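You operate a simulated robot arm through the tools that you are given. There is no shell and no other tool. Be economical: measure what you need, move in short steps, check, and stop when the job is done.

You are at the controls of a simulated robot arm. One attempt, no reset.

Task
Take the medium standpipe and put it on the gasket plate. Set down upright: medium standpipe.

It is judged by the outcome, as a careful person would: the job done as asked, and still so three seconds after it is handed in. It fails if anything else is knocked over, pushed out of place, dropped, spilled or broken.

Robot
A 7-joint arm with a two-finger parallel gripper on a trunk, on a base that drives. Base frame: it is fixed to the floor where the robot stands at the start and does not move with it; the origin is under the middle of the robot, x ahead of it, y to its left, z up. Lengths are in m, angles in rad, forces in N, time in s.
Its first joint turns from -2.897 to 2.897 rad. Places, roughly: gasket plate [-2.25, -2, 0.5]. Payload 1.57 kg.
The tool frame sits at the grasp point between the pads (the TCP): z along the fingers, y along the line on which they close. The tips reach 0.03 m beyond it. Largest opening 0.11 m; finger width 0.024, thickness 0.012; the body of the gripper, 0.048 by 0.112 m, starts 0.078 m behind the TCP.
Orientation is that of the tool frame in the base frame, as a unit quaternion [x, y, z, w]. With the fingers straight down and closing along the base's y, the tool's x points along the base's -x, its y along +y and its z along -z.

Tools
- The arm moves only by the tool jog_arm. Its argument "targets" is a list of rows, each a list of 7 numbers: the shift along the tool's x, y, z in m, then the turn, a rotation vector about the tool's x, y, z in rad, then the gripper command, from -1 (shut) to 1 (fully open), values between in proportion. In form: [[x, y, z, wx, wy, wz, claw], ...]. A call has 1 to 20 rows; each row shifts and turns the commanded pose from where the row before left it, along the tool's axes as they then stand. Each row takes 0.2 s and may step no farther than 0.05 m and 0.15 rad from the row before; otherwise, or with a gripper value out of range, the whole call is refused. Where a pose cannot be reached the arm comes as near as it can. A force on the tool above 40 N (or 10 N above the force at the start of the call, whichever is more), or a blocked arm, ends the call early, and 0.2 s more pass. Each finger travels about 0.045 m/s and halts on what it meets, pressing with about 32 N; the grip force reading is that of the motor and also rises with nothing between the fingers. The clock runs only during rows and for 0.2 s after the last one: add rows that do not move to give the fingers time. It gives the time, the measured TCP pose, the force on the tool (base axes), the opening and the grip force at its end, in the units of the frame above (readings bear some noise), with the torque about the TCP (base axes, N m) and any sound that the robot's microphone picked up.
- Cameras (640 x 400 px; columns grow to the right, rows downward): "scene" is now at [0.0157, 0.1187, 1.5191]; the picture's right is [-0.42, -0.91, 0.00], its down [-0.60, 0.28, -0.75] and it looks along [0.68, -0.31, -0.66] (base axes); focal length 294 px, centre (320, 200). "wrist" rides on the gripper at [0.07, 0.016, -0.141] in the tool frame; the picture's right is [-0.23, 0.97, 0.00], its down [-0.86, -0.20, -0.48] and it looks along [-0.47, -0.11, 0.88] (tool axes); focal length 222 px, centre (320, 200). There is no depth. A picture from a camera that has moved, and an enlarged one, comes with that camera's place and axes in the base frame and with its lens.
- grab_frame(camera): a new picture of that camera. It takes no simulated time.
- move_column(by): slides the trunk up (or, below 0, down) by that many m; the arm and the scene camera ride with it, the base frame stays. It gives what a move gives, with no picture.
- steer(legs): drives the robot by 1 to 6 legs, each [ahead, turn to the left] in m and rad, along the robot's own axes; the way and the turn of a leg run together, so that a leg with both is an arc; at most 1.5 m and 3.142 rad a leg. The arm and the cameras ride along, it lands a little off, and it stops where it bumps. It gives what a move gives.
- pan_tilt(pan, tilt): turns the head with the scene camera to pan (to the left, within 2.705 rad either way) and tilt (down, from -0.506 to 1.204), counted from straight ahead of the robot. It gives what a move gives.
- inspect(camera, box): a new picture of the part [left, top, right, bottom] of that camera's present view, enlarged. It takes no simulated time.
- close_job(): hands the job in; it is judged then, once.

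Go step by step. Nothing tells you exact positions but the pictures and the camera data: compare them with the known pose of the tool, close in by small moves and look again before you grip or let go. The budget is 120 turns and 78 pictures, counting those below and the enlarged ones. Unless the task says otherwise, let go and move clear before handing in, and close with one line.

The tools are called as name(argument=value, ...) on one line, values as JSON. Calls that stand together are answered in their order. jog_arm: Moves the arm, as the interface text tells. Its arguments: {"type":"object","properties":{"targets":{"type":"array"}},"required":["targets"]} The other tools are called the same way: move_column (by) slides the trunk up or down; steer (legs) drives the base; pan_tilt (pan, tilt) turns the head that bears the scene camera; grab_frame (camera) takes a picture; inspect (camera, box) takes an enlarged picture of a part of a camera's view; close_job () hands the job in.

At the start:

```text
clock: 0.0
position: [0.4899, -0.1349, 1.1381]
orientation: [0.0, 1.0, 0.0, 0.0]
contact_force: [0.3, -0.1, 0.3]
torque: [0.01, -0.01, 0.0]
grip_width: 0.1101
grip_force: 0.0
trunk travel left (down, up): [-0.45, 0.14]
robot x, y, heading: [0.0013, 0.0003, -0.002]
head pan, tilt: [-0.435, 0.728]
```

scene: 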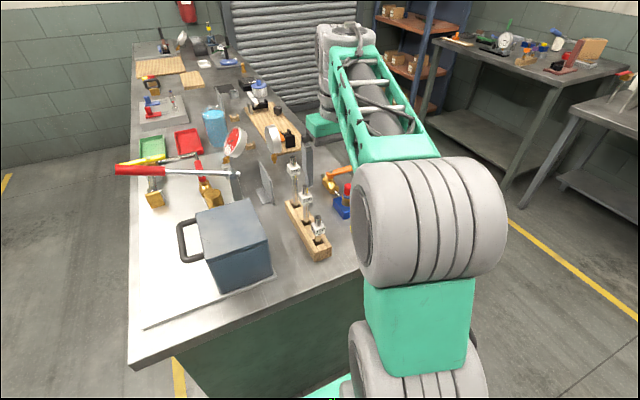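
wrist: 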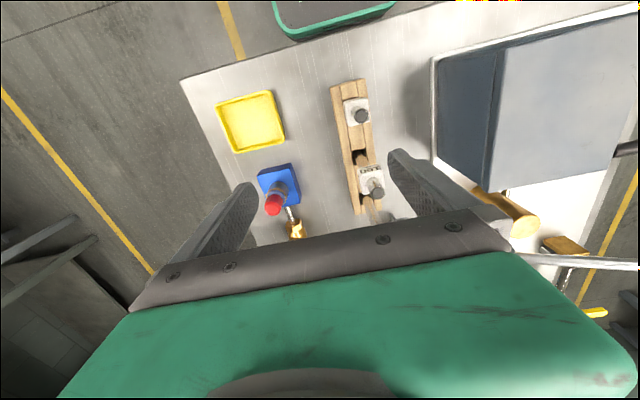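

I see a bench ahead with a wooden strip that holds three fitting-like things, which may be the standpipes. I'll look closer first.

inspect(camera="scene", box=[230, 120, 390, 270])

inspect(camera="wrist", box=[180, 60, 440, 240])

```text
2.67 times, centred on (310, 195) of scene
camera zoom: at [0.0157, 0.1187, 1.5191], right [-0.42, -0.91, 0.0], down [-0.6, 0.28, -0.75], along [0.68, -0.31, -0.66], focal length 784 px, centre (347, 213)
```

zoom: 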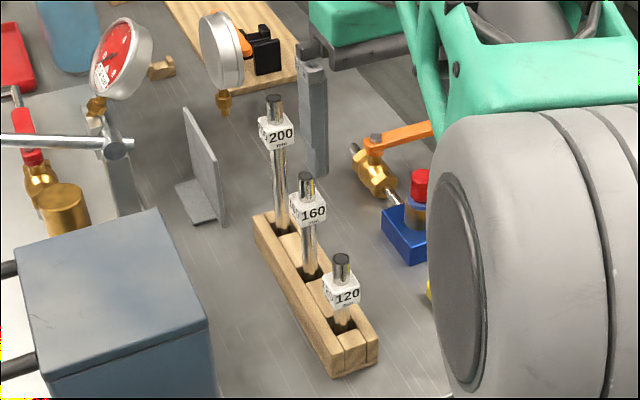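

```text
2.22 times, centred on (310, 150) of wrist
camera zoom: at [0.4201, -0.1187, 1.278], right [0.23, 0.97, 0.0], down [0.86, -0.2, 0.48], along [0.47, -0.11, -0.88], focal length 494 px, centre (342, 311)
```

zoom: 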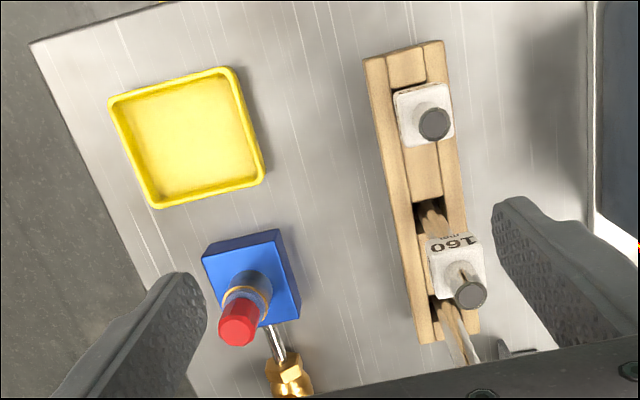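

The standpipes are labelled 200, 160 and 120, so the medium one is 160. Triangulating puts its top near (0.547, -0.082, 1.05), on a bench at about z 0.89. I'll move above it, clear of the tops, and look again.

jog_arm(targets=[[0, 0.027, 0, 0, 0, 0, 1], [0, 0.026, 0, 0, 0, 0, 1], [-0.028, 0, 0, 0, 0, 0, 1], [-0.028, 0, 0, 0, 0, 0, 1], [0, 0, 0, 0, 0, 0, 1]])

grab_frame(camera="wrist")

grab_frame(camera="scene")

```text
clock: 1.2
position: [0.5474, -0.0798, 1.1379]
orientation: [0.0, 1.0, -0.001, 0.001]
contact_force: [0.8, -0.8, 0.3]
torque: [0.04, 0.02, -0.01]
grip_width: 0.1099
grip_force: 0.1
trunk travel left (down, up): [-0.45, 0.14]
robot x, y, heading: [-0.0014, -0.0, -0.001]
head pan, tilt: [-0.435, 0.728]
```

```text
73 pictures are left
camera wrist: at [0.4759, -0.0646, 1.2781], right [0.23, 0.97, 0.0], down [0.86, -0.2, 0.48], along [0.47, -0.11, -0.88], focal length 222 px, centre (320, 200)
```

wrist: 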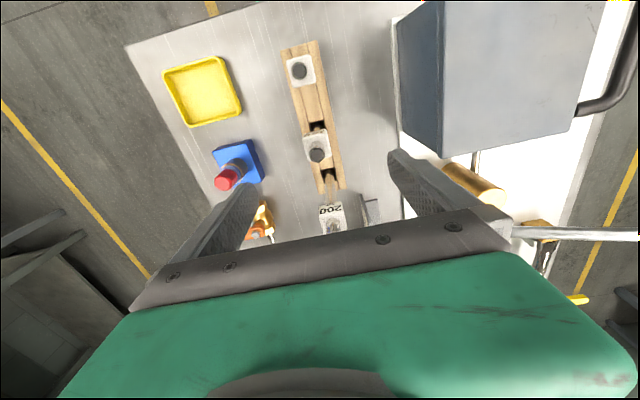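

```text
72 pictures are left
camera scene: at [0.0158, 0.1188, 1.5191], right [-0.42, -0.91, 0.0], down [-0.6, 0.28, -0.75], along [0.68, -0.31, -0.66], focal length 294 px, centre (320, 200)
```

scene: 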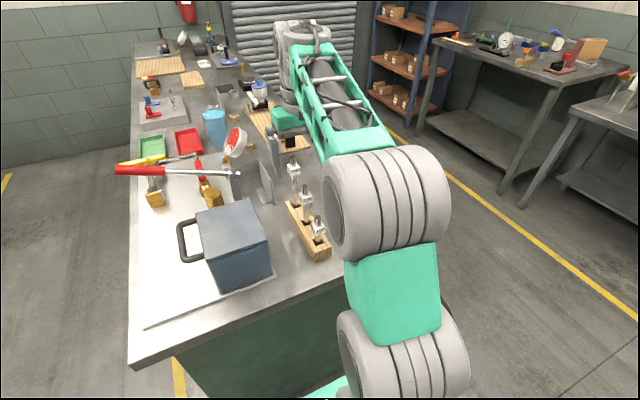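

The 160 top now triangulates to about (0.542, -0.083, 1.056), and the fingers straddle it. I'll centre, descend partway and check.

jog_arm(targets=[[0.005, -0.0035, 0, 0, 0, 0, 1], [0, 0, 0.03, 0, 0, 0, 1], [0, 0, 0.03, 0, 0, 0, 1], [0, 0, 0, 0, 0, 0, 1]])

inspect(camera="wrist", box=[180, 60, 460, 235])

inspect(camera="scene", box=[240, 120, 360, 270])

```text
clock: 2.2
position: [0.5422, -0.0863, 1.0773]
orientation: [-0.001, 1.0, 0.0, 0.0]
contact_force: [0.5, -0.8, -0.4]
torque: [-0.02, 0.0, -0.02]
grip_width: 0.1104
grip_force: 0.0
trunk travel left (down, up): [-0.45, 0.14]
robot x, y, heading: [0.0016, 0.0031, -0.004]
head pan, tilt: [-0.435, 0.728]
```

```text
2.29 times, centred on (320, 148) of wrist
camera zoom: at [0.4715, -0.0696, 1.2174], right [0.23, 0.97, 0.0], down [0.86, -0.2, 0.48], along [0.47, -0.11, -0.88], focal length 508 px, centre (320, 320)
```

zoom: 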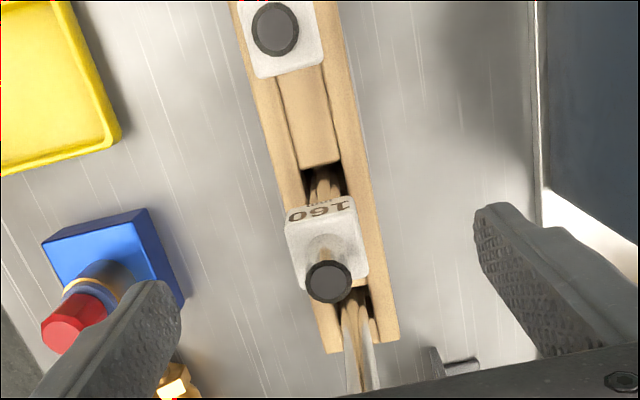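

```text
2.67 times, centred on (300, 195) of scene
camera zoom: at [0.0158, 0.1187, 1.5191], right [-0.42, -0.91, 0.0], down [-0.6, 0.28, -0.75], along [0.68, -0.31, -0.66], focal length 784 px, centre (373, 213)
```

zoom: 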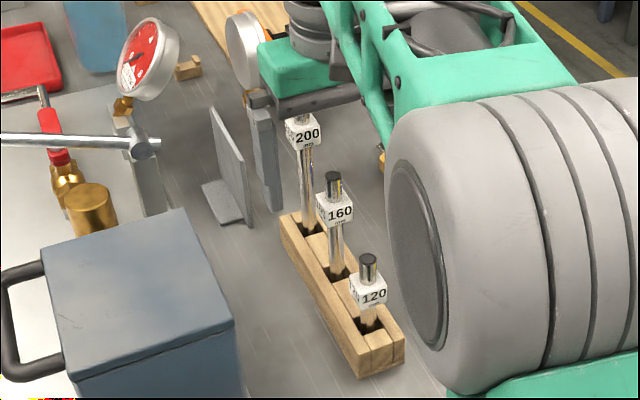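

The TCP is within 3 mm of the pipe axis. The white tag block is centred at about z 1.02, so I'll go down to it and close.

jog_arm(targets=[[0, 0.0025, 0.03, 0, 0, 0, 1], [-0.001, 0, 0.026, 0, 0, 0, 1], [0, 0, 0, 0, 0, 0, 1]])

inspect(camera="wrist", box=[180, 60, 460, 235])

inspect(camera="scene", box=[260, 140, 350, 260])

```text
clock: 3.0
position: [0.5428, -0.0833, 1.0209]
orientation: [0.0, 1.0, 0.0, -0.001]
contact_force: [0.1, -0.2, -0.5]
torque: [-0.01, 0.0, 0.02]
grip_width: 0.11
grip_force: 0.0
trunk travel left (down, up): [-0.45, 0.14]
robot x, y, heading: [0.0014, -0.0009, 0.0]
head pan, tilt: [-0.435, 0.728]
```

```text
2.29 times, centred on (320, 148) of wrist
camera zoom: at [0.4724, -0.0671, 1.162], right [0.23, 0.97, 0.0], down [0.85, -0.2, 0.48], along [0.47, -0.11, -0.88], focal length 508 px, centre (320, 320)
```

zoom: 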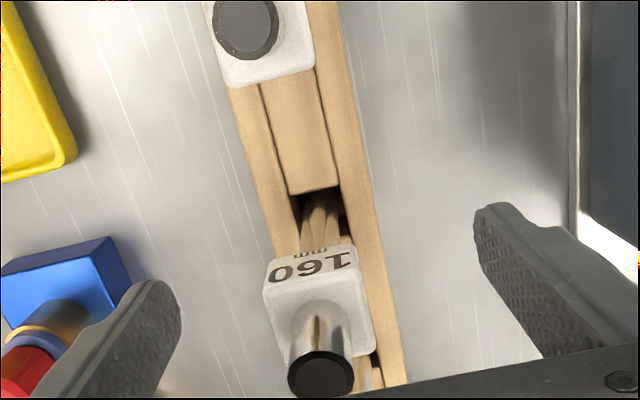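

```text
3.33 times, centred on (305, 200) of scene
camera zoom: at [0.0158, 0.1187, 1.5191], right [-0.42, -0.91, 0.0], down [-0.6, 0.28, -0.75], along [0.68, -0.31, -0.66], focal length 980 px, centre (370, 200)
```

zoom: 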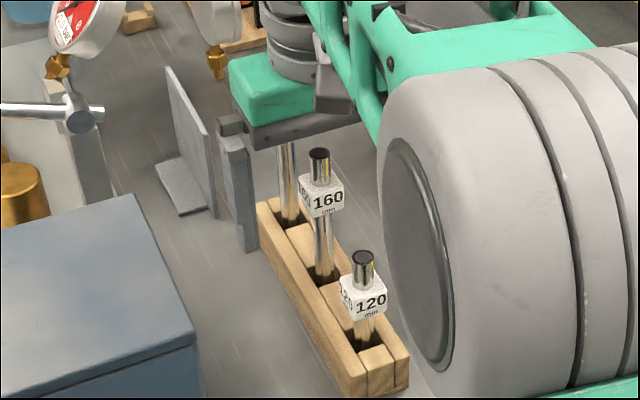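

The tips are where I predicted and there is no contact, so I'll close on the tag block.

jog_arm(targets=[[0, 0, 0, 0, 0, 0, 0], [0, 0, 0, 0, 0, 0, -0.3], [0, 0, 0, 0, 0, 0, -1], [0, 0, 0, 0, 0, 0, -1], [0, 0, 0, 0, 0, 0, -1], [0, 0, 0, 0, 0, 0, -1], [0, 0, 0, 0, 0, 0, -1], [0, 0, 0, 0, 0, 0, -1]])

inspect(camera="wrist", box=[180, 60, 460, 235])

```text
clock: 4.8
position: [0.5422, -0.0846, 1.0229]
orientation: [0.001, 1.0, 0.0, 0.0]
contact_force: [0.0, 0.5, 0.7]
torque: [0.02, 0.01, -0.02]
grip_width: 0.0273
grip_force: 31.8
trunk travel left (down, up): [-0.45, 0.14]
robot x, y, heading: [0.0009, 0.0048, -0.004]
head pan, tilt: [-0.435, 0.728]
```

```text
2.29 times, centred on (320, 148) of wrist
camera zoom: at [0.4723, -0.0671, 1.1622], right [0.23, 0.97, 0.0], down [0.86, -0.2, 0.48], along [0.47, -0.11, -0.88], focal length 508 px, centre (320, 320)
```

zoom: 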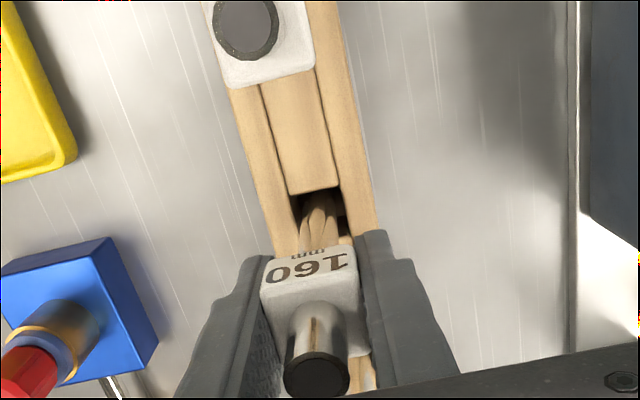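

The 160 pipe is held at a width of 27 mm. I'll lift straight up.

jog_arm(targets=[[0, 0, -0.015, 0, 0, 0, -1], [0, 0, -0.02, 0, 0, 0, -1], [0, 0, -0.025, 0, 0, 0, -1], [0, 0, -0.03, 0, 0, 0, -1], [0, 0, -0.03, 0, 0, 0, -1], [0, 0, -0.03, 0, 0, 0, -1], [0, 0, -0.03, 0, 0, 0, -1], [0, 0, -0.03, 0, 0, 0, -1], [0, 0, -0.02, 0, 0, 0, -1], [0, 0, 0, 0, 0, 0, -1]])

grab_frame(camera="scene")

grab_frame(camera="wrist")

```text
clock: 6.8
position: [0.5465, -0.0848, 1.2512]
orientation: [0.0, 1.0, -0.001, 0.007]
contact_force: [13.6, -2.4, -20.1]
torque: [0.09, 0.2, 0.06]
grip_width: 0.0274
grip_force: 32.3
trunk travel left (down, up): [-0.45, 0.14]
robot x, y, heading: [-0.0012, -0.0022, -0.004]
head pan, tilt: [-0.435, 0.728]
stopped in row 10: the force on the tool passed its limit (the readings are from after the stop); the commanded pose is now the measured one
```

```text
66 pictures are left
camera scene: at [0.0156, 0.1188, 1.5191], right [-0.42, -0.91, 0.0], down [-0.6, 0.28, -0.75], along [0.68, -0.31, -0.66], focal length 294 px, centre (320, 200)
```

scene: 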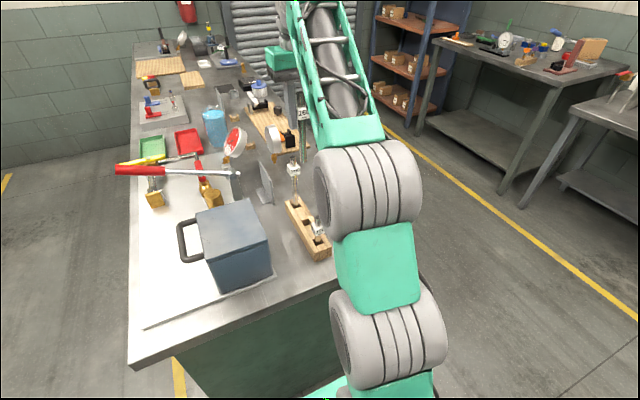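

```text
65 pictures are left
camera wrist: at [0.4732, -0.0669, 1.3905], right [0.23, 0.97, 0.0], down [0.85, -0.2, 0.49], along [0.48, -0.11, -0.87], focal length 222 px, centre (320, 200)
```

wrist: 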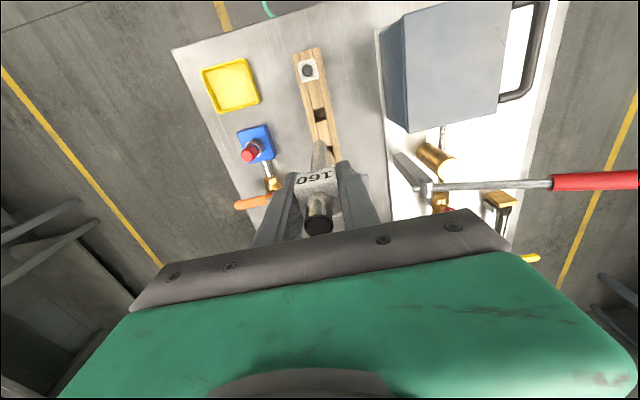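

The lift went through, but the force rose at the top. I'll check the pipes and what the hand is near.

inspect(camera="scene", box=[240, 40, 400, 260])

jog_arm(targets=[[0, 0, 0, 0, 0, 0, -1]])

```text
1.82 times, centred on (320, 150) of scene
camera zoom: at [0.0156, 0.1188, 1.5191], right [-0.42, -0.91, 0.0], down [-0.6, 0.28, -0.75], along [0.68, -0.31, -0.66], focal length 534 px, centre (320, 291)
```

zoom: 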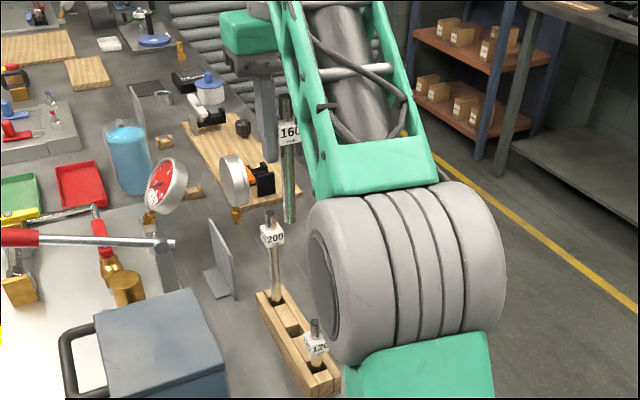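

```text
clock: 7.2
position: [0.5447, -0.084, 1.2514]
orientation: [0.0, 1.0, -0.002, 0.007]
contact_force: [17.8, -5.3, -29.6]
torque: [0.36, 0.0, 0.24]
grip_width: 0.0276
grip_force: 32.3
trunk travel left (down, up): [-0.45, 0.14]
robot x, y, heading: [-0.0017, -0.0028, -0.004]
head pan, tilt: [-0.435, 0.728]
```

Both remaining pipes stand fine and 160 is clear of them. The steady downward force suggests the hand is pressing against its own forearm, so I'll lower the arm slightly and gain height with the column.

jog_arm(targets=[[0, 0, 0.015, 0, 0, 0, -1], [0, 0, 0, 0, 0, 0, -1]])

```text
clock: 7.8
position: [0.5437, -0.0841, 1.2361]
orientation: [0.0, 1.0, -0.001, 0.006]
contact_force: [0.2, 0.5, -0.7]
torque: [-0.05, -0.03, -0.01]
grip_width: 0.0277
grip_force: 31.8
trunk travel left (down, up): [-0.45, 0.14]
robot x, y, heading: [-0.0041, -0.0024, -0.004]
head pan, tilt: [-0.435, 0.728]
```

The force is gone. I'll raise the column a bit and look towards the gasket plate.

move_column(by=0.08)

pan_tilt(pan=-2.4, tilt=0.4)

grab_frame(camera="scene")

```text
clock: 9.0
position: [0.5445, -0.0845, 1.3158]
orientation: [0.0, 1.0, -0.001, 0.006]
contact_force: [0.0, 0.6, 0.0]
torque: [0.02, -0.02, 0.0]
grip_width: 0.0273
grip_force: 32.0
trunk travel left (down, up): [-0.53, 0.06]
robot x, y, heading: [-0.0018, 0.0005, 0.002]
head pan, tilt: [-0.435, 0.728]
```

```text
clock: 10.9
position: [0.5456, -0.0841, 1.317]
orientation: [0.0, 1.0, -0.001, 0.005]
contact_force: [0.4, -0.5, -1.7]
torque: [0.03, -0.03, 0.0]
grip_width: 0.0272
grip_force: 31.9
trunk travel left (down, up): [-0.53, 0.06]
robot x, y, heading: [0.0011, 0.0003, -0.001]
head pan, tilt: [-2.4, 0.4]
```

```text
63 pictures are left
camera scene: at [-0.1286, 0.0915, 1.6283], right [-0.68, 0.74, 0.0], down [0.29, 0.26, -0.92], along [-0.68, -0.62, -0.39], focal length 294 px, centre (320, 200)
```

scene: 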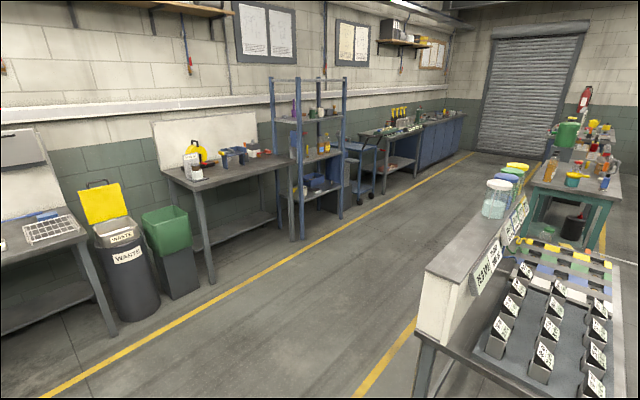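

The gasket plate's rough place projects to about pixel (310, 189), on a shelf of the blue rack. I'll zoom in.

inspect(camera="scene", box=[260, 70, 370, 245])

inspect(camera="scene", box=[280, 130, 350, 220])

```text
2.29 times, centred on (315, 158) of scene
camera zoom: at [-0.1286, 0.0915, 1.6283], right [-0.68, 0.74, 0.0], down [0.29, 0.26, -0.92], along [-0.68, -0.62, -0.39], focal length 672 px, centre (331, 297)
```

zoom: 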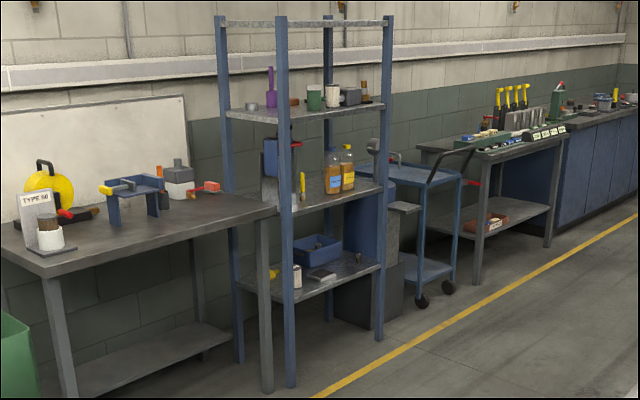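

```text
4.44 times, centred on (315, 175) of scene
camera zoom: at [-0.1286, 0.0915, 1.6283], right [-0.68, 0.74, 0.0], down [0.29, 0.26, -0.92], along [-0.68, -0.62, -0.39], focal length 1306 px, centre (342, 311)
```

zoom: 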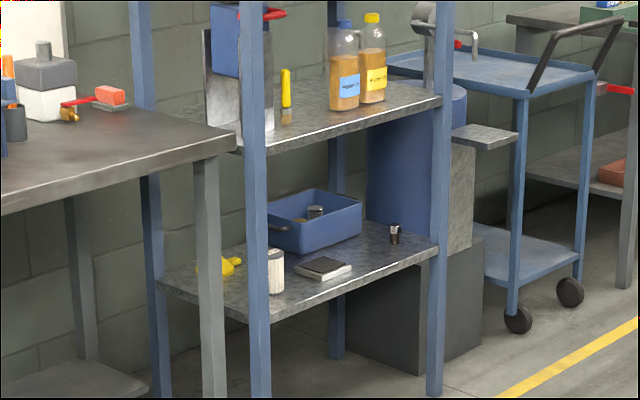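

The gasket plate is the small dark-topped plate on the lower shelf (z about 0.45), near the front of the blue rack, with another shelf at about z 0.82 above it. A straight-down hand won't fit there. I'll put the pipe back in its slot, regrasp it with the hand tilted about 60° and then carry it over. First I'll level the tool and go back above the slot.

jog_arm(targets=[[0.002, 0, 0, 0, 0.01, 0, -1], [0, 0, 0, 0, 0, 0, -1]])

pan_tilt(pan=-0.435, tilt=0.728)

move_column(by=-0.08)

inspect(camera="wrist", box=[180, 30, 460, 235])

inspect(camera="scene", box=[240, 80, 360, 260])

```text
clock: 11.5
position: [0.5433, -0.083, 1.3173]
orientation: [0.0, 1.0, -0.001, 0.001]
contact_force: [-0.6, -0.6, -0.6]
torque: [-0.02, -0.02, -0.03]
grip_width: 0.0274
grip_force: 31.7
trunk travel left (down, up): [-0.53, 0.06]
robot x, y, heading: [0.0013, 0.0001, -0.001]
head pan, tilt: [-2.4, 0.4]
```

```text
clock: 13.4
position: [0.5421, -0.0832, 1.3168]
orientation: [0.0, 1.0, -0.001, 0.002]
contact_force: [-0.4, -0.6, -0.7]
torque: [-0.03, -0.04, 0.02]
grip_width: 0.0276
grip_force: 31.6
trunk travel left (down, up): [-0.53, 0.06]
robot x, y, heading: [-0.001, -0.0005, -0.001]
head pan, tilt: [-0.435, 0.728]
```

```text
clock: 14.6
position: [0.5428, -0.0844, 1.2358]
orientation: [0.0, 1.0, -0.001, 0.002]
contact_force: [-0.4, 0.3, 0.2]
torque: [0.01, -0.02, 0.0]
grip_width: 0.027
grip_force: 31.7
trunk travel left (down, up): [-0.45, 0.14]
robot x, y, heading: [0.002, 0.0019, -0.002]
head pan, tilt: [-0.435, 0.728]
```

```text
1.95 times, centred on (320, 132) of wrist
camera zoom: at [0.472, -0.0667, 1.3765], right [0.23, 0.97, 0.0], down [0.85, -0.2, 0.48], along [0.47, -0.11, -0.88], focal length 433 px, centre (320, 332)
```

zoom: 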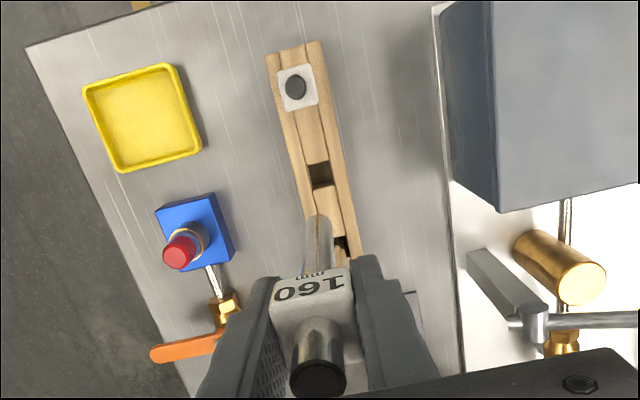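

```text
2.22 times, centred on (300, 170) of scene
camera zoom: at [0.0156, 0.1188, 1.5191], right [-0.42, -0.91, 0.0], down [-0.6, 0.28, -0.75], along [0.68, -0.31, -0.67], focal length 653 px, centre (364, 267)
```

zoom: 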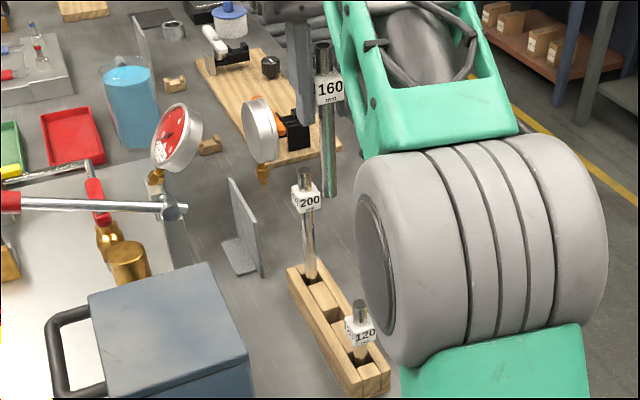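

The pose matches the pick pose to within a millimetre. I'll lower to just above the slot and check.

jog_arm(targets=[[0, 0, 0.03, 0, 0, 0, -1], [0, 0, 0.03, 0, 0, 0, -1], [0, 0, 0.03, 0, 0, 0, -1], [0, 0, 0.03, 0, 0, 0, -1], [0, 0, 0.03, 0, 0, 0, -1], [0, 0, 0, 0, 0, 0, -1]])

inspect(camera="scene", box=[260, 140, 350, 260])

inspect(camera="wrist", box=[250, 60, 400, 235])

```text
clock: 16.0
position: [0.5416, -0.0846, 1.0878]
orientation: [-0.001, 1.0, -0.001, 0.002]
contact_force: [-0.5, 0.0, -1.1]
torque: [0.01, 0.03, -0.01]
grip_width: 0.0273
grip_force: 32.2
trunk travel left (down, up): [-0.45, 0.14]
robot x, y, heading: [-0.0, 0.0007, -0.0]
head pan, tilt: [-0.435, 0.728]
```

```text
3.33 times, centred on (305, 200) of scene
camera zoom: at [0.0157, 0.1188, 1.519], right [-0.42, -0.91, 0.0], down [-0.6, 0.28, -0.75], along [0.68, -0.31, -0.67], focal length 980 px, centre (370, 200)
```

zoom: 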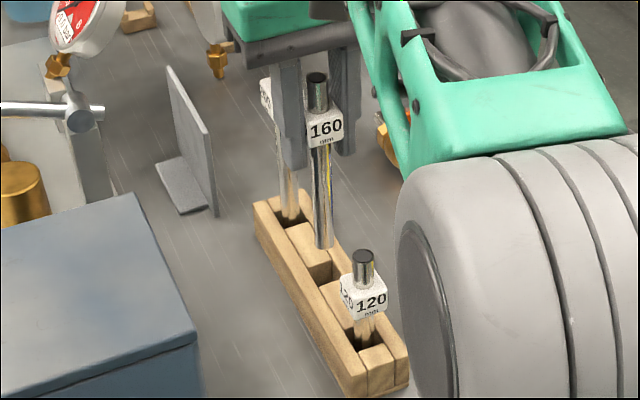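

```text
2.29 times, centred on (325, 148) of wrist
camera zoom: at [0.4723, -0.0667, 1.2273], right [0.23, 0.97, 0.0], down [0.85, -0.2, 0.48], along [0.47, -0.11, -0.88], focal length 508 px, centre (309, 320)
```

zoom: 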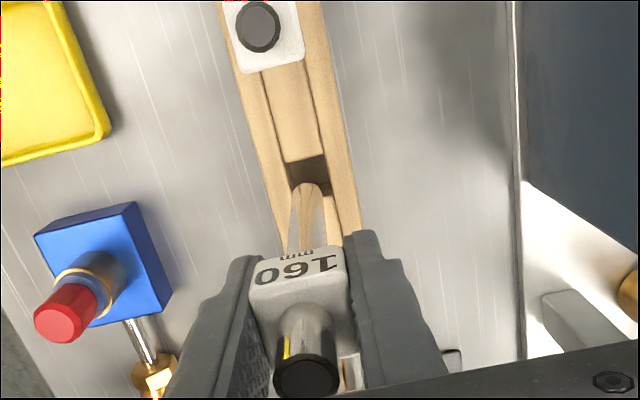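

The pipe is aligned over the slot, so I'll lower it slowly, watching the force.

jog_arm(targets=[[0, 0, 0.015, 0, 0, 0, -1], [0, 0, 0.015, 0, 0, 0, -1], [0, 0, 0.015, 0, 0, 0, -1], [0, 0, 0.01, 0, 0, 0, -1], [0, 0, 0.008, 0, 0, 0, -1], [0, 0, 0, 0, 0, 0, -1]])

inspect(camera="scene", box=[260, 140, 350, 260])

```text
clock: 17.4
position: [0.5425, -0.0846, 1.0241]
orientation: [-0.001, 1.0, -0.001, 0.002]
contact_force: [-0.7, -0.7, -0.4]
torque: [0.01, 0.03, 0.03]
grip_width: 0.0275
grip_force: 32.1
trunk travel left (down, up): [-0.45, 0.14]
robot x, y, heading: [0.0013, 0.0011, 0.001]
head pan, tilt: [-0.435, 0.728]
```

```text
3.33 times, centred on (305, 200) of scene
camera zoom: at [0.0157, 0.1188, 1.519], right [-0.42, -0.91, 0.0], down [-0.6, 0.28, -0.75], along [0.68, -0.31, -0.67], focal length 980 px, centre (370, 200)
```

zoom: 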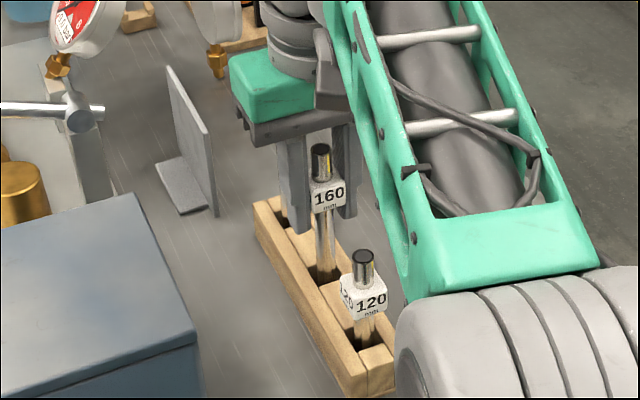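

The pipe is back in its slot. I'll release it with a small opening, then tilt the hand about the TCP so the fingers point forward and down, stopping halfway to check.

jog_arm(targets=[[0, 0, 0, 0, 0, 0, -0.3], [0, 0, 0, 0, 0, 0, 0.1], [0, 0, 0, 0, 0, 0, 0.1], [0, 0, 0, 0, 0, 0, 0.1]])

jog_arm(targets=[[0, 0, 0, 0, -0.1, 0, 0.1], [0, 0, 0, 0, -0.1, 0, 0.1], [0, 0, 0, 0, -0.1, 0, 0.1], [0, 0, 0, 0, -0.1, 0, 0.1], [0, 0, 0, 0, 0, 0, 0.1]])

inspect(camera="scene", box=[240, 80, 400, 260])

grab_frame(camera="wrist")

```text
clock: 18.4
position: [0.5437, -0.0845, 1.0245]
orientation: [-0.001, 1.0, -0.001, 0.002]
contact_force: [0.1, 0.1, -0.4]
torque: [0.0, -0.01, -0.01]
grip_width: 0.0606
grip_force: 0.0
trunk travel left (down, up): [-0.45, 0.14]
robot x, y, heading: [0.0007, 0.0042, 0.002]
head pan, tilt: [-0.435, 0.728]
```

```text
clock: 19.6
position: [0.5436, -0.084, 1.0235]
orientation: [-0.001, 0.98, -0.002, 0.201]
contact_force: [-0.3, -0.5, -0.1]
torque: [-0.01, -0.01, -0.03]
grip_width: 0.0604
grip_force: 0.0
trunk travel left (down, up): [-0.45, 0.14]
robot x, y, heading: [-0.0015, 0.0008, -0.001]
head pan, tilt: [-0.435, 0.728]
```

```text
2.22 times, centred on (320, 170) of scene
camera zoom: at [0.0154, 0.1188, 1.519], right [-0.42, -0.91, 0.0], down [-0.6, 0.28, -0.75], along [0.68, -0.31, -0.67], focal length 653 px, centre (320, 267)
```

zoom: 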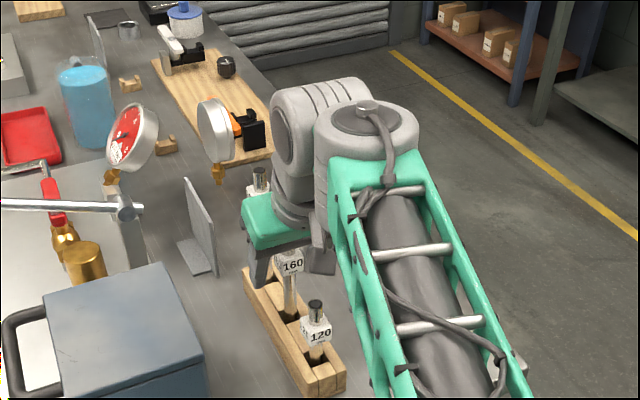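

```text
54 pictures are left
camera wrist: at [0.4228, -0.0673, 1.125], right [0.21, 0.97, 0.09], down [0.6, -0.2, 0.78], along [0.77, -0.11, -0.62], focal length 222 px, centre (320, 200)
```

wrist: 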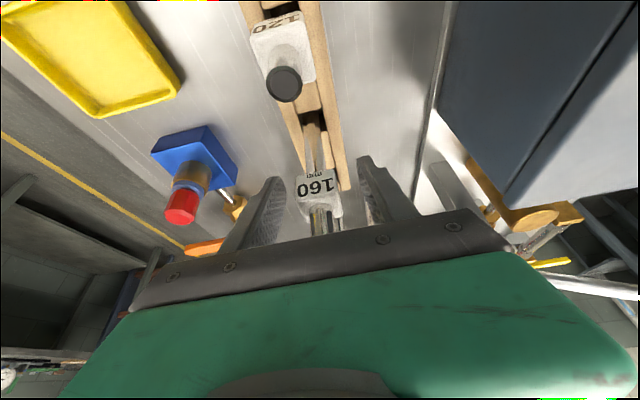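

The hand tilts freely and the wrist camera is on its underside. I'll go on to about 55° and check clearance to the 120 pipe.

jog_arm(targets=[[0, 0, 0, 0, -0.1, 0, 0.1], [0, 0, 0, 0, -0.1, 0, 0.1], [0, 0, 0, 0, -0.1, 0, 0.1], [0, 0, 0, 0, 0, 0, 0.1]])

grab_frame(camera="wrist")

inspect(camera="scene", box=[240, 80, 400, 260])

```text
clock: 20.2
position: [0.5448, -0.0764, 0.9745]
orientation: [-0.003, 0.968, 0.015, 0.25]
contact_force: [-4.0, 0.3, 48.5]
torque: [-0.49, 0.28, -0.03]
grip_width: 0.0604
grip_force: 0.1
trunk travel left (down, up): [-0.45, 0.14]
robot x, y, heading: [-0.0003, -0.0007, 0.002]
head pan, tilt: [-0.435, 0.728]
stopped in row 3: the force on the tool passed its limit (the readings are from after the stop); the commanded pose is now the measured one
```

```text
53 pictures are left
camera wrist: at [0.415, -0.0644, 1.0638], right [0.19, 0.97, 0.14], down [0.52, -0.22, 0.83], along [0.83, -0.08, -0.55], focal length 222 px, centre (320, 200)
```

wrist: 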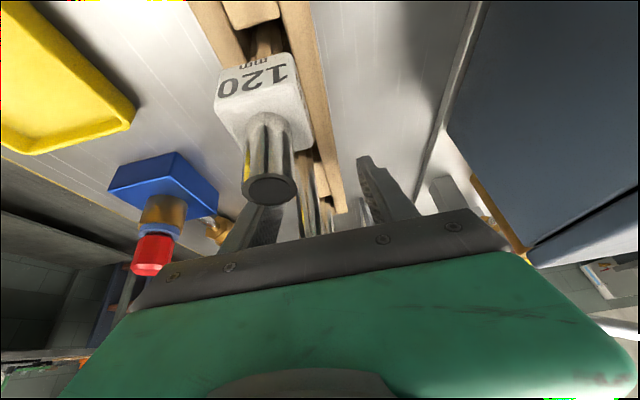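

```text
2.22 times, centred on (320, 170) of scene
camera zoom: at [0.0126, 0.1193, 1.52], right [-0.42, -0.91, 0.0], down [-0.6, 0.28, -0.75], along [0.68, -0.31, -0.66], focal length 653 px, centre (320, 267)
```

zoom: 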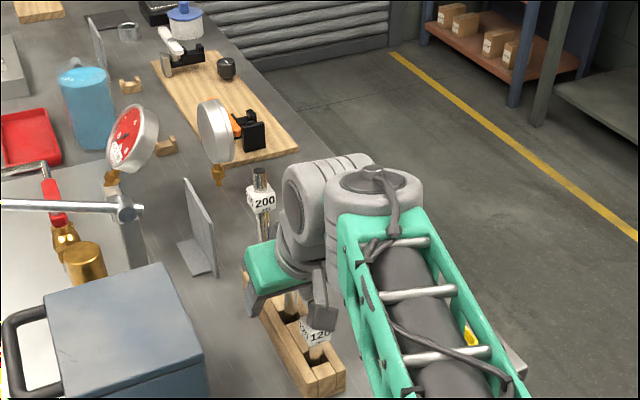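

The arm couldn't reach that tilt here. It dipped 5 cm and pressed on the pipe top, so I'll back up vertically at once.

jog_arm(targets=[[-0.0097, 0, -0.0175, 0, 0, 0, 0.1], [-0.0097, 0, -0.0175, 0, 0.03, 0, 0.1], [0, 0, 0, 0, 0, 0, 0.1]])

grab_frame(camera="wrist")

inspect(camera="scene", box=[240, 80, 400, 260])

```text
clock: 21.1
position: [0.5443, -0.0758, 1.0082]
orientation: [-0.004, 0.973, 0.016, 0.229]
contact_force: [-0.2, 0.1, 0.7]
torque: [0.0, 0.02, 0.03]
grip_width: 0.0605
grip_force: 0.1
trunk travel left (down, up): [-0.45, 0.14]
robot x, y, heading: [-0.0018, -0.0002, 0.0]
head pan, tilt: [-0.435, 0.728]
```

```text
51 pictures are left
camera wrist: at [0.418, -0.0644, 1.1033], right [0.19, 0.97, 0.13], down [0.55, -0.22, 0.8], along [0.81, -0.08, -0.58], focal length 222 px, centre (320, 200)
```

wrist: 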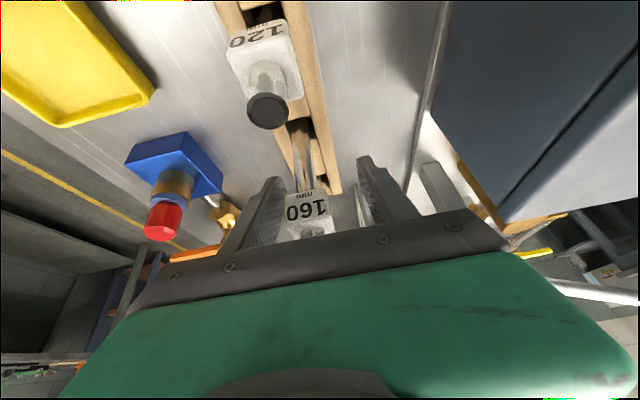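

```text
2.22 times, centred on (320, 170) of scene
camera zoom: at [0.0158, 0.1188, 1.5187], right [-0.42, -0.91, 0.0], down [-0.6, 0.28, -0.75], along [0.68, -0.31, -0.67], focal length 653 px, centre (320, 267)
```

zoom: 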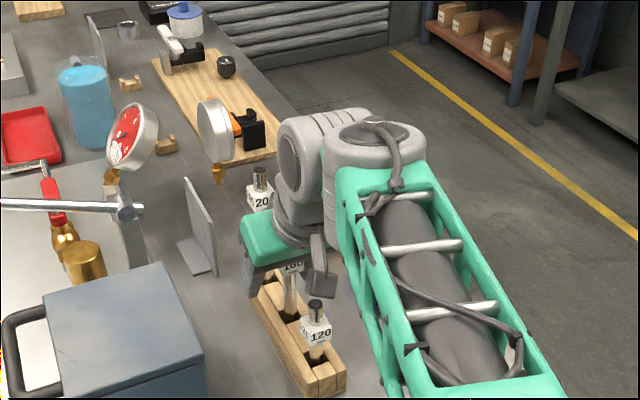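

Nothing has moved. The arm is probably folded too tightly, because tilting brings the wrist close to the body. I'll raise the column to clear the pipes, back the base off 0.2 m and try the tilt there.

move_column(by=0.14)

steer(legs=[[-0.2, 0]])

jog_arm(targets=[[0, -0.008, 0, 0.033, 0, 0, 0.1], [0, 0, 0, 0, -0.1, 0, 0.1], [0, 0, 0, 0, -0.1, 0, 0.1], [0, 0, 0, 0, 0, 0, 0.1]])

```text
clock: 22.7
position: [0.5437, -0.0765, 1.1501]
orientation: [-0.004, 0.973, 0.016, 0.23]
contact_force: [0.4, 0.9, -1.0]
torque: [0.0, -0.02, 0.0]
grip_width: 0.0606
grip_force: 0.1
trunk travel left (down, up): [-0.59, 0.0]
robot x, y, heading: [0.003, -0.0062, 0.003]
head pan, tilt: [-0.435, 0.728]
```

```text
clock: 24.3
position: [0.3421, -0.076, 1.1489]
orientation: [-0.004, 0.973, 0.017, 0.23]
contact_force: [-0.5, 0.8, -0.3]
torque: [-0.02, 0.0, 0.02]
grip_width: 0.0606
grip_force: 0.0
trunk travel left (down, up): [-0.59, 0.0]
robot x, y, heading: [-0.2026, -0.0005, -0.002]
head pan, tilt: [-0.435, 0.728]
```

```text
clock: 25.3
position: [0.3433, -0.0855, 1.148]
orientation: [0.001, 0.946, 0.0, 0.325]
contact_force: [0.1, -0.4, 0.2]
torque: [-0.02, -0.02, 0.03]
grip_width: 0.0607
grip_force: 0.0
trunk travel left (down, up): [-0.59, 0.0]
robot x, y, heading: [-0.1976, -0.001, -0.002]
head pan, tilt: [-0.435, 0.728]
```

The tilt works here. I'll extend forward at this safe height, then tilt further.

jog_arm(targets=[[-0.0296, 0, 0.023, 0, 0, 0, 0.1], [-0.0296, 0, 0.023, 0, 0, 0, 0.1], [-0.0296, 0, 0.023, 0, 0, 0, 0.1], [-0.0296, 0, 0.023, 0, 0, 0, 0.1], [0, 0, 0, 0, -0.1, 0, 0.1], [0, 0, 0, 0, -0.1, 0, 0.1], [0, 0, 0, 0, -0.1, 0, 0.1], [0, 0, 0, 0, 0, 0, 0.1]])

grab_frame(camera="wrist")

grab_frame(camera="scene")

```text
clock: 27.1
position: [0.4927, -0.0846, 1.1509]
orientation: [0.001, 0.886, 0.001, 0.464]
contact_force: [0.1, 0.6, 0.1]
torque: [-0.02, 0.03, 0.01]
grip_width: 0.0605
grip_force: 0.1
trunk travel left (down, up): [-0.59, 0.0]
robot x, y, heading: [-0.2005, -0.002, -0.0]
head pan, tilt: [-0.435, 0.728]
```

```text
49 pictures are left
camera wrist: at [0.3365, -0.0678, 1.1718], right [0.13, 0.97, 0.19], down [0.09, -0.2, 0.98], along [0.99, -0.11, -0.12], focal length 222 px, centre (320, 200)
```

wrist: 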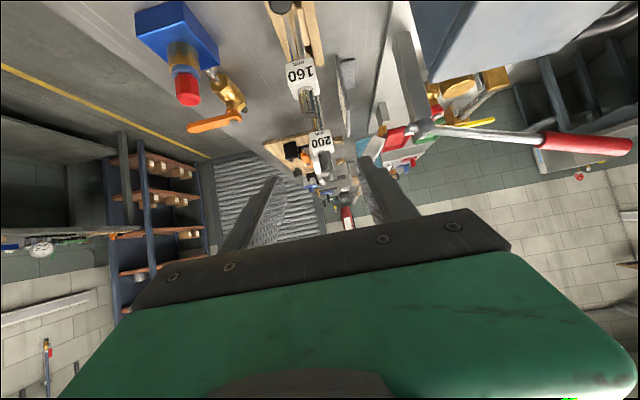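

```text
48 pictures are left
camera scene: at [-0.1856, 0.1189, 1.659], right [-0.42, -0.91, 0.0], down [-0.6, 0.28, -0.75], along [0.68, -0.32, -0.67], focal length 294 px, centre (320, 200)
```

scene: 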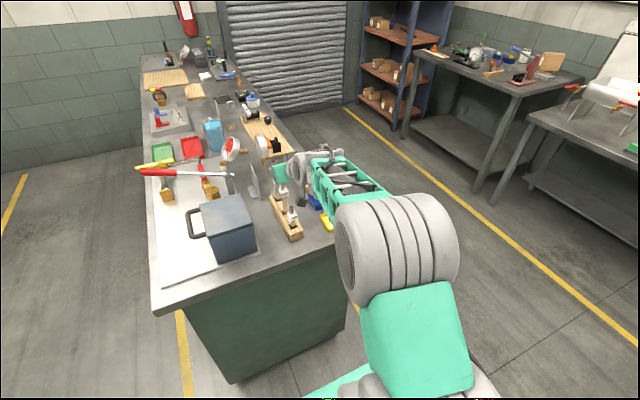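

The hand is tilted 55° and clear. I'll move forward to the pipe's x, lower partway with the column and check alignment.

jog_arm(targets=[[-0.0143, 0, 0.0206, 0, 0, 0, 0.1], [-0.0143, 0, 0.0206, 0, 0, 0, 0.1], [0, 0, 0, 0, 0, 0, 0.1]])

move_column(by=-0.06)

grab_frame(camera="wrist")

inspect(camera="scene", box=[230, 130, 390, 250])

```text
clock: 27.9
position: [0.5427, -0.0842, 1.1505]
orientation: [0.0, 0.886, 0.0, 0.464]
contact_force: [-0.1, -0.5, -0.7]
torque: [-0.02, -0.05, 0.02]
grip_width: 0.0604
grip_force: 0.0
trunk travel left (down, up): [-0.59, 0.0]
robot x, y, heading: [-0.1981, 0.0004, 0.0]
head pan, tilt: [-0.435, 0.728]
```

```text
clock: 28.9
position: [0.5431, -0.0845, 1.0896]
orientation: [0.0, 0.886, 0.001, 0.464]
contact_force: [-0.1, -0.1, -0.1]
torque: [0.0, -0.01, -0.01]
grip_width: 0.0602
grip_force: 0.0
trunk travel left (down, up): [-0.53, 0.06]
robot x, y, heading: [-0.2042, -0.0001, -0.007]
head pan, tilt: [-0.435, 0.728]
```

```text
47 pictures are left
camera wrist: at [0.3866, -0.0676, 1.1119], right [0.13, 0.97, 0.19], down [0.09, -0.2, 0.98], along [0.99, -0.11, -0.12], focal length 222 px, centre (320, 200)
```

wrist: 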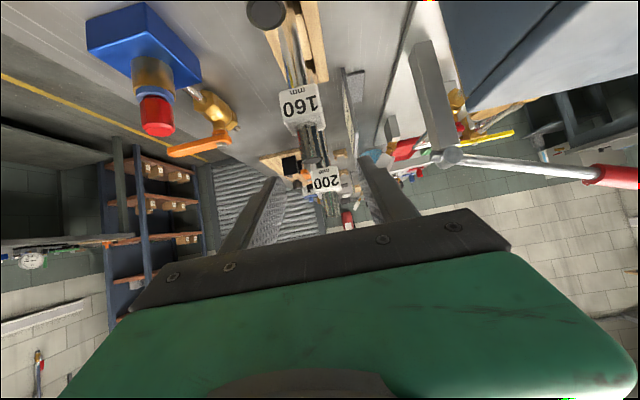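

```text
3.33 times, centred on (310, 190) of scene
camera zoom: at [-0.1856, 0.1189, 1.599], right [-0.42, -0.91, 0.0], down [-0.6, 0.28, -0.75], along [0.68, -0.32, -0.67], focal length 980 px, centre (353, 233)
```

zoom: 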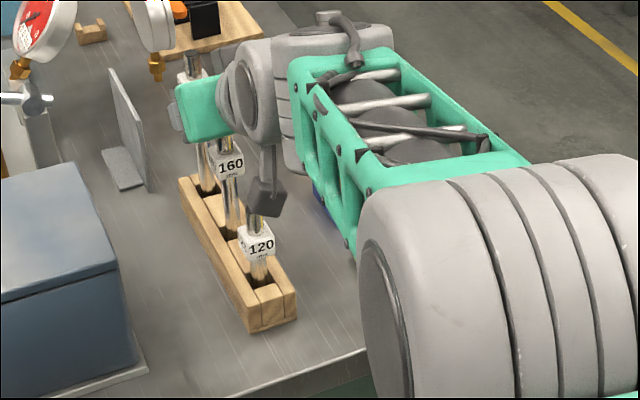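

The fingers straddle the 160 pipe, and the camera box clears the 120 pipe by several centimetres. I'll lower the rest of the way.

move_column(by=-0.035)

move_column(by=-0.03)

grab_frame(camera="wrist")

inspect(camera="scene", box=[230, 130, 390, 250])

```text
clock: 29.7
position: [0.5427, -0.0849, 1.0548]
orientation: [0.001, 0.886, 0.0, 0.464]
contact_force: [1.2, -0.7, 0.9]
torque: [0.03, 0.0, -0.01]
grip_width: 0.0606
grip_force: 0.2
trunk travel left (down, up): [-0.495, 0.095]
robot x, y, heading: [-0.2038, 0.0004, -0.005]
head pan, tilt: [-0.435, 0.728]
```

```text
clock: 30.5
position: [0.5435, -0.0838, 1.0257]
orientation: [0.0, 0.886, 0.0, 0.464]
contact_force: [0.0, 0.6, -0.5]
torque: [0.04, -0.01, -0.02]
grip_width: 0.0607
grip_force: 0.0
trunk travel left (down, up): [-0.465, 0.125]
robot x, y, heading: [-0.2049, 0.0025, -0.005]
head pan, tilt: [-0.435, 0.728]
```

```text
45 pictures are left
camera wrist: at [0.3866, -0.0676, 1.0469], right [0.13, 0.97, 0.19], down [0.09, -0.2, 0.98], along [0.99, -0.11, -0.12], focal length 222 px, centre (320, 200)
```

wrist: 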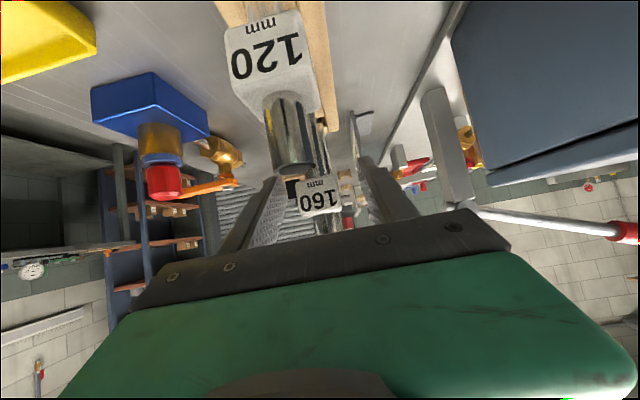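

```text
3.33 times, centred on (310, 190) of scene
camera zoom: at [-0.1856, 0.1189, 1.534], right [-0.42, -0.91, 0.0], down [-0.6, 0.28, -0.75], along [0.68, -0.32, -0.67], focal length 980 px, centre (353, 233)
```

zoom: 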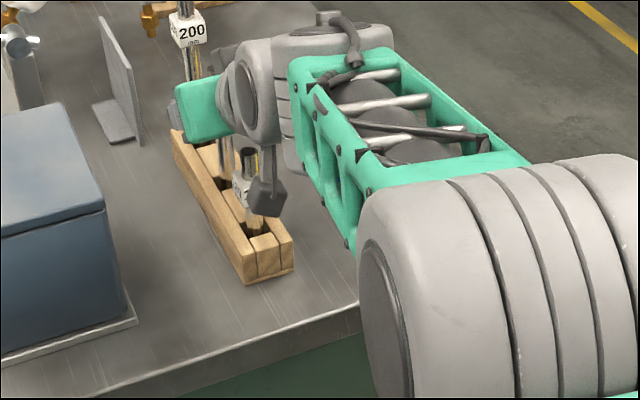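

The tag block is centred between the pads, so I'll close.

jog_arm(targets=[[0, 0, 0, 0, 0, 0, -0.3], [0, 0, 0, 0, 0, 0, -1], [0, 0, 0, 0, 0, 0, -1], [0, 0, 0, 0, 0, 0, -1], [0, 0, 0, 0, 0, 0, -1]])

move_column(by=0.03)

grab_frame(camera="wrist")

```text
clock: 31.7
position: [0.543, -0.0845, 1.025]
orientation: [0.0, 0.886, 0.0, 0.464]
contact_force: [-1.3, -0.3, -0.8]
torque: [-0.07, 0.02, -0.03]
grip_width: 0.0274
grip_force: 32.0
trunk travel left (down, up): [-0.465, 0.125]
robot x, y, heading: [-0.199, -0.0004, -0.001]
head pan, tilt: [-0.435, 0.728]
```

```text
clock: 32.4
position: [0.5431, -0.0841, 1.0556]
orientation: [0.001, 0.886, -0.001, 0.464]
contact_force: [0.8, -0.6, -0.4]
torque: [-0.02, 0.01, -0.03]
grip_width: 0.0273
grip_force: 31.9
trunk travel left (down, up): [-0.495, 0.095]
robot x, y, heading: [-0.2014, -0.0035, -0.002]
head pan, tilt: [-0.435, 0.728]
```

```text
43 pictures are left
camera wrist: at [0.3867, -0.0675, 1.0766], right [0.13, 0.97, 0.19], down [0.09, -0.2, 0.98], along [0.99, -0.11, -0.12], focal length 222 px, centre (320, 200)
```

wrist: 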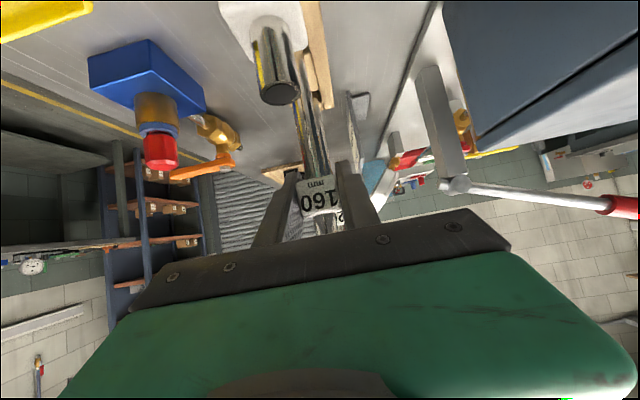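

It's lifting cleanly. I'll raise further with the column, then the arm, to clear the neighbouring pipes.

move_column(by=0.09)

jog_arm(targets=[[-0.0222, 0, -0.0154, 0, 0, 0, -1], [-0.0222, 0, -0.0154, 0, 0, 0, -1], [-0.0222, 0, -0.0154, 0, 0, 0, -1], [0, 0, 0, 0, 0, 0, -1]])

grab_frame(camera="scene")

```text
clock: 33.7
position: [0.5435, -0.0851, 1.1454]
orientation: [0.001, 0.886, 0.0, 0.463]
contact_force: [-0.7, -0.2, -0.1]
torque: [0.0, 0.03, -0.02]
grip_width: 0.0271
grip_force: 32.1
trunk travel left (down, up): [-0.585, 0.005]
robot x, y, heading: [-0.2039, 0.0001, 0.001]
head pan, tilt: [-0.435, 0.728]
```

```text
clock: 34.7
position: [0.5429, -0.0854, 1.2257]
orientation: [0.001, 0.886, 0.0, 0.463]
contact_force: [-0.4, 1.1, -1.0]
torque: [0.0, 0.02, 0.01]
grip_width: 0.0274
grip_force: 31.9
trunk travel left (down, up): [-0.585, 0.005]
robot x, y, heading: [-0.2001, -0.0029, -0.001]
head pan, tilt: [-0.435, 0.728]
```

```text
42 pictures are left
camera scene: at [-0.1855, 0.1189, 1.654], right [-0.42, -0.91, 0.0], down [-0.6, 0.28, -0.75], along [0.68, -0.32, -0.67], focal length 294 px, centre (320, 200)
```

scene: 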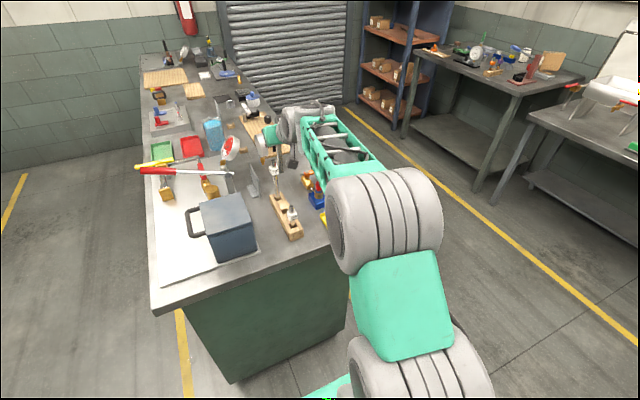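

The pipe's lower end is above everything nearby. I'll back off 0.3 m and turn right to face the aisle.

steer(legs=[[-0.3, 0]])

steer(legs=[[0, -1.57]])

pan_tilt(pan=-0.6, tilt=0.5)

grab_frame(camera="scene")

```text
clock: 36.7
position: [0.2457, -0.0857, 1.2255]
orientation: [0.0, 0.886, 0.0, 0.464]
contact_force: [0.4, -0.1, -0.8]
torque: [0.0, -0.01, 0.05]
grip_width: 0.0272
grip_force: 31.8
trunk travel left (down, up): [-0.585, 0.005]
robot x, y, heading: [-0.4972, -0.0032, -0.001]
head pan, tilt: [-0.435, 0.728]
```

```text
clock: 40.9
position: [-0.5878, -0.7428, 1.2259]
orientation: [0.629, 0.624, -0.329, 0.327]
contact_force: [0.2, 0.5, -1.5]
torque: [-0.01, 0.02, -0.01]
grip_width: 0.0273
grip_force: 32.5
trunk travel left (down, up): [-0.585, 0.005]
robot x, y, heading: [-0.5015, -0.0008, -1.577]
head pan, tilt: [-0.435, 0.728]
```

```text
clock: 41.7
position: [-0.589, -0.7422, 1.226]
orientation: [0.629, 0.625, -0.328, 0.327]
contact_force: [0.4, 0.0, -0.3]
torque: [-0.03, -0.02, 0.0]
grip_width: 0.0272
grip_force: 31.5
trunk travel left (down, up): [-0.585, 0.005]
robot x, y, heading: [-0.4998, 0.0019, -1.575]
head pan, tilt: [-0.6, 0.499]
```

```text
41 pictures are left
camera scene: at [-0.3961, -0.016, 1.6741], right [-0.82, 0.57, 0.0], down [0.27, 0.39, -0.88], along [-0.5, -0.72, -0.48], focal length 294 px, centre (320, 200)
```

scene: 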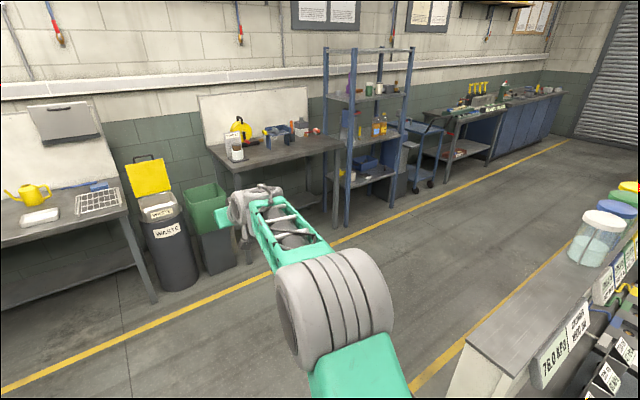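

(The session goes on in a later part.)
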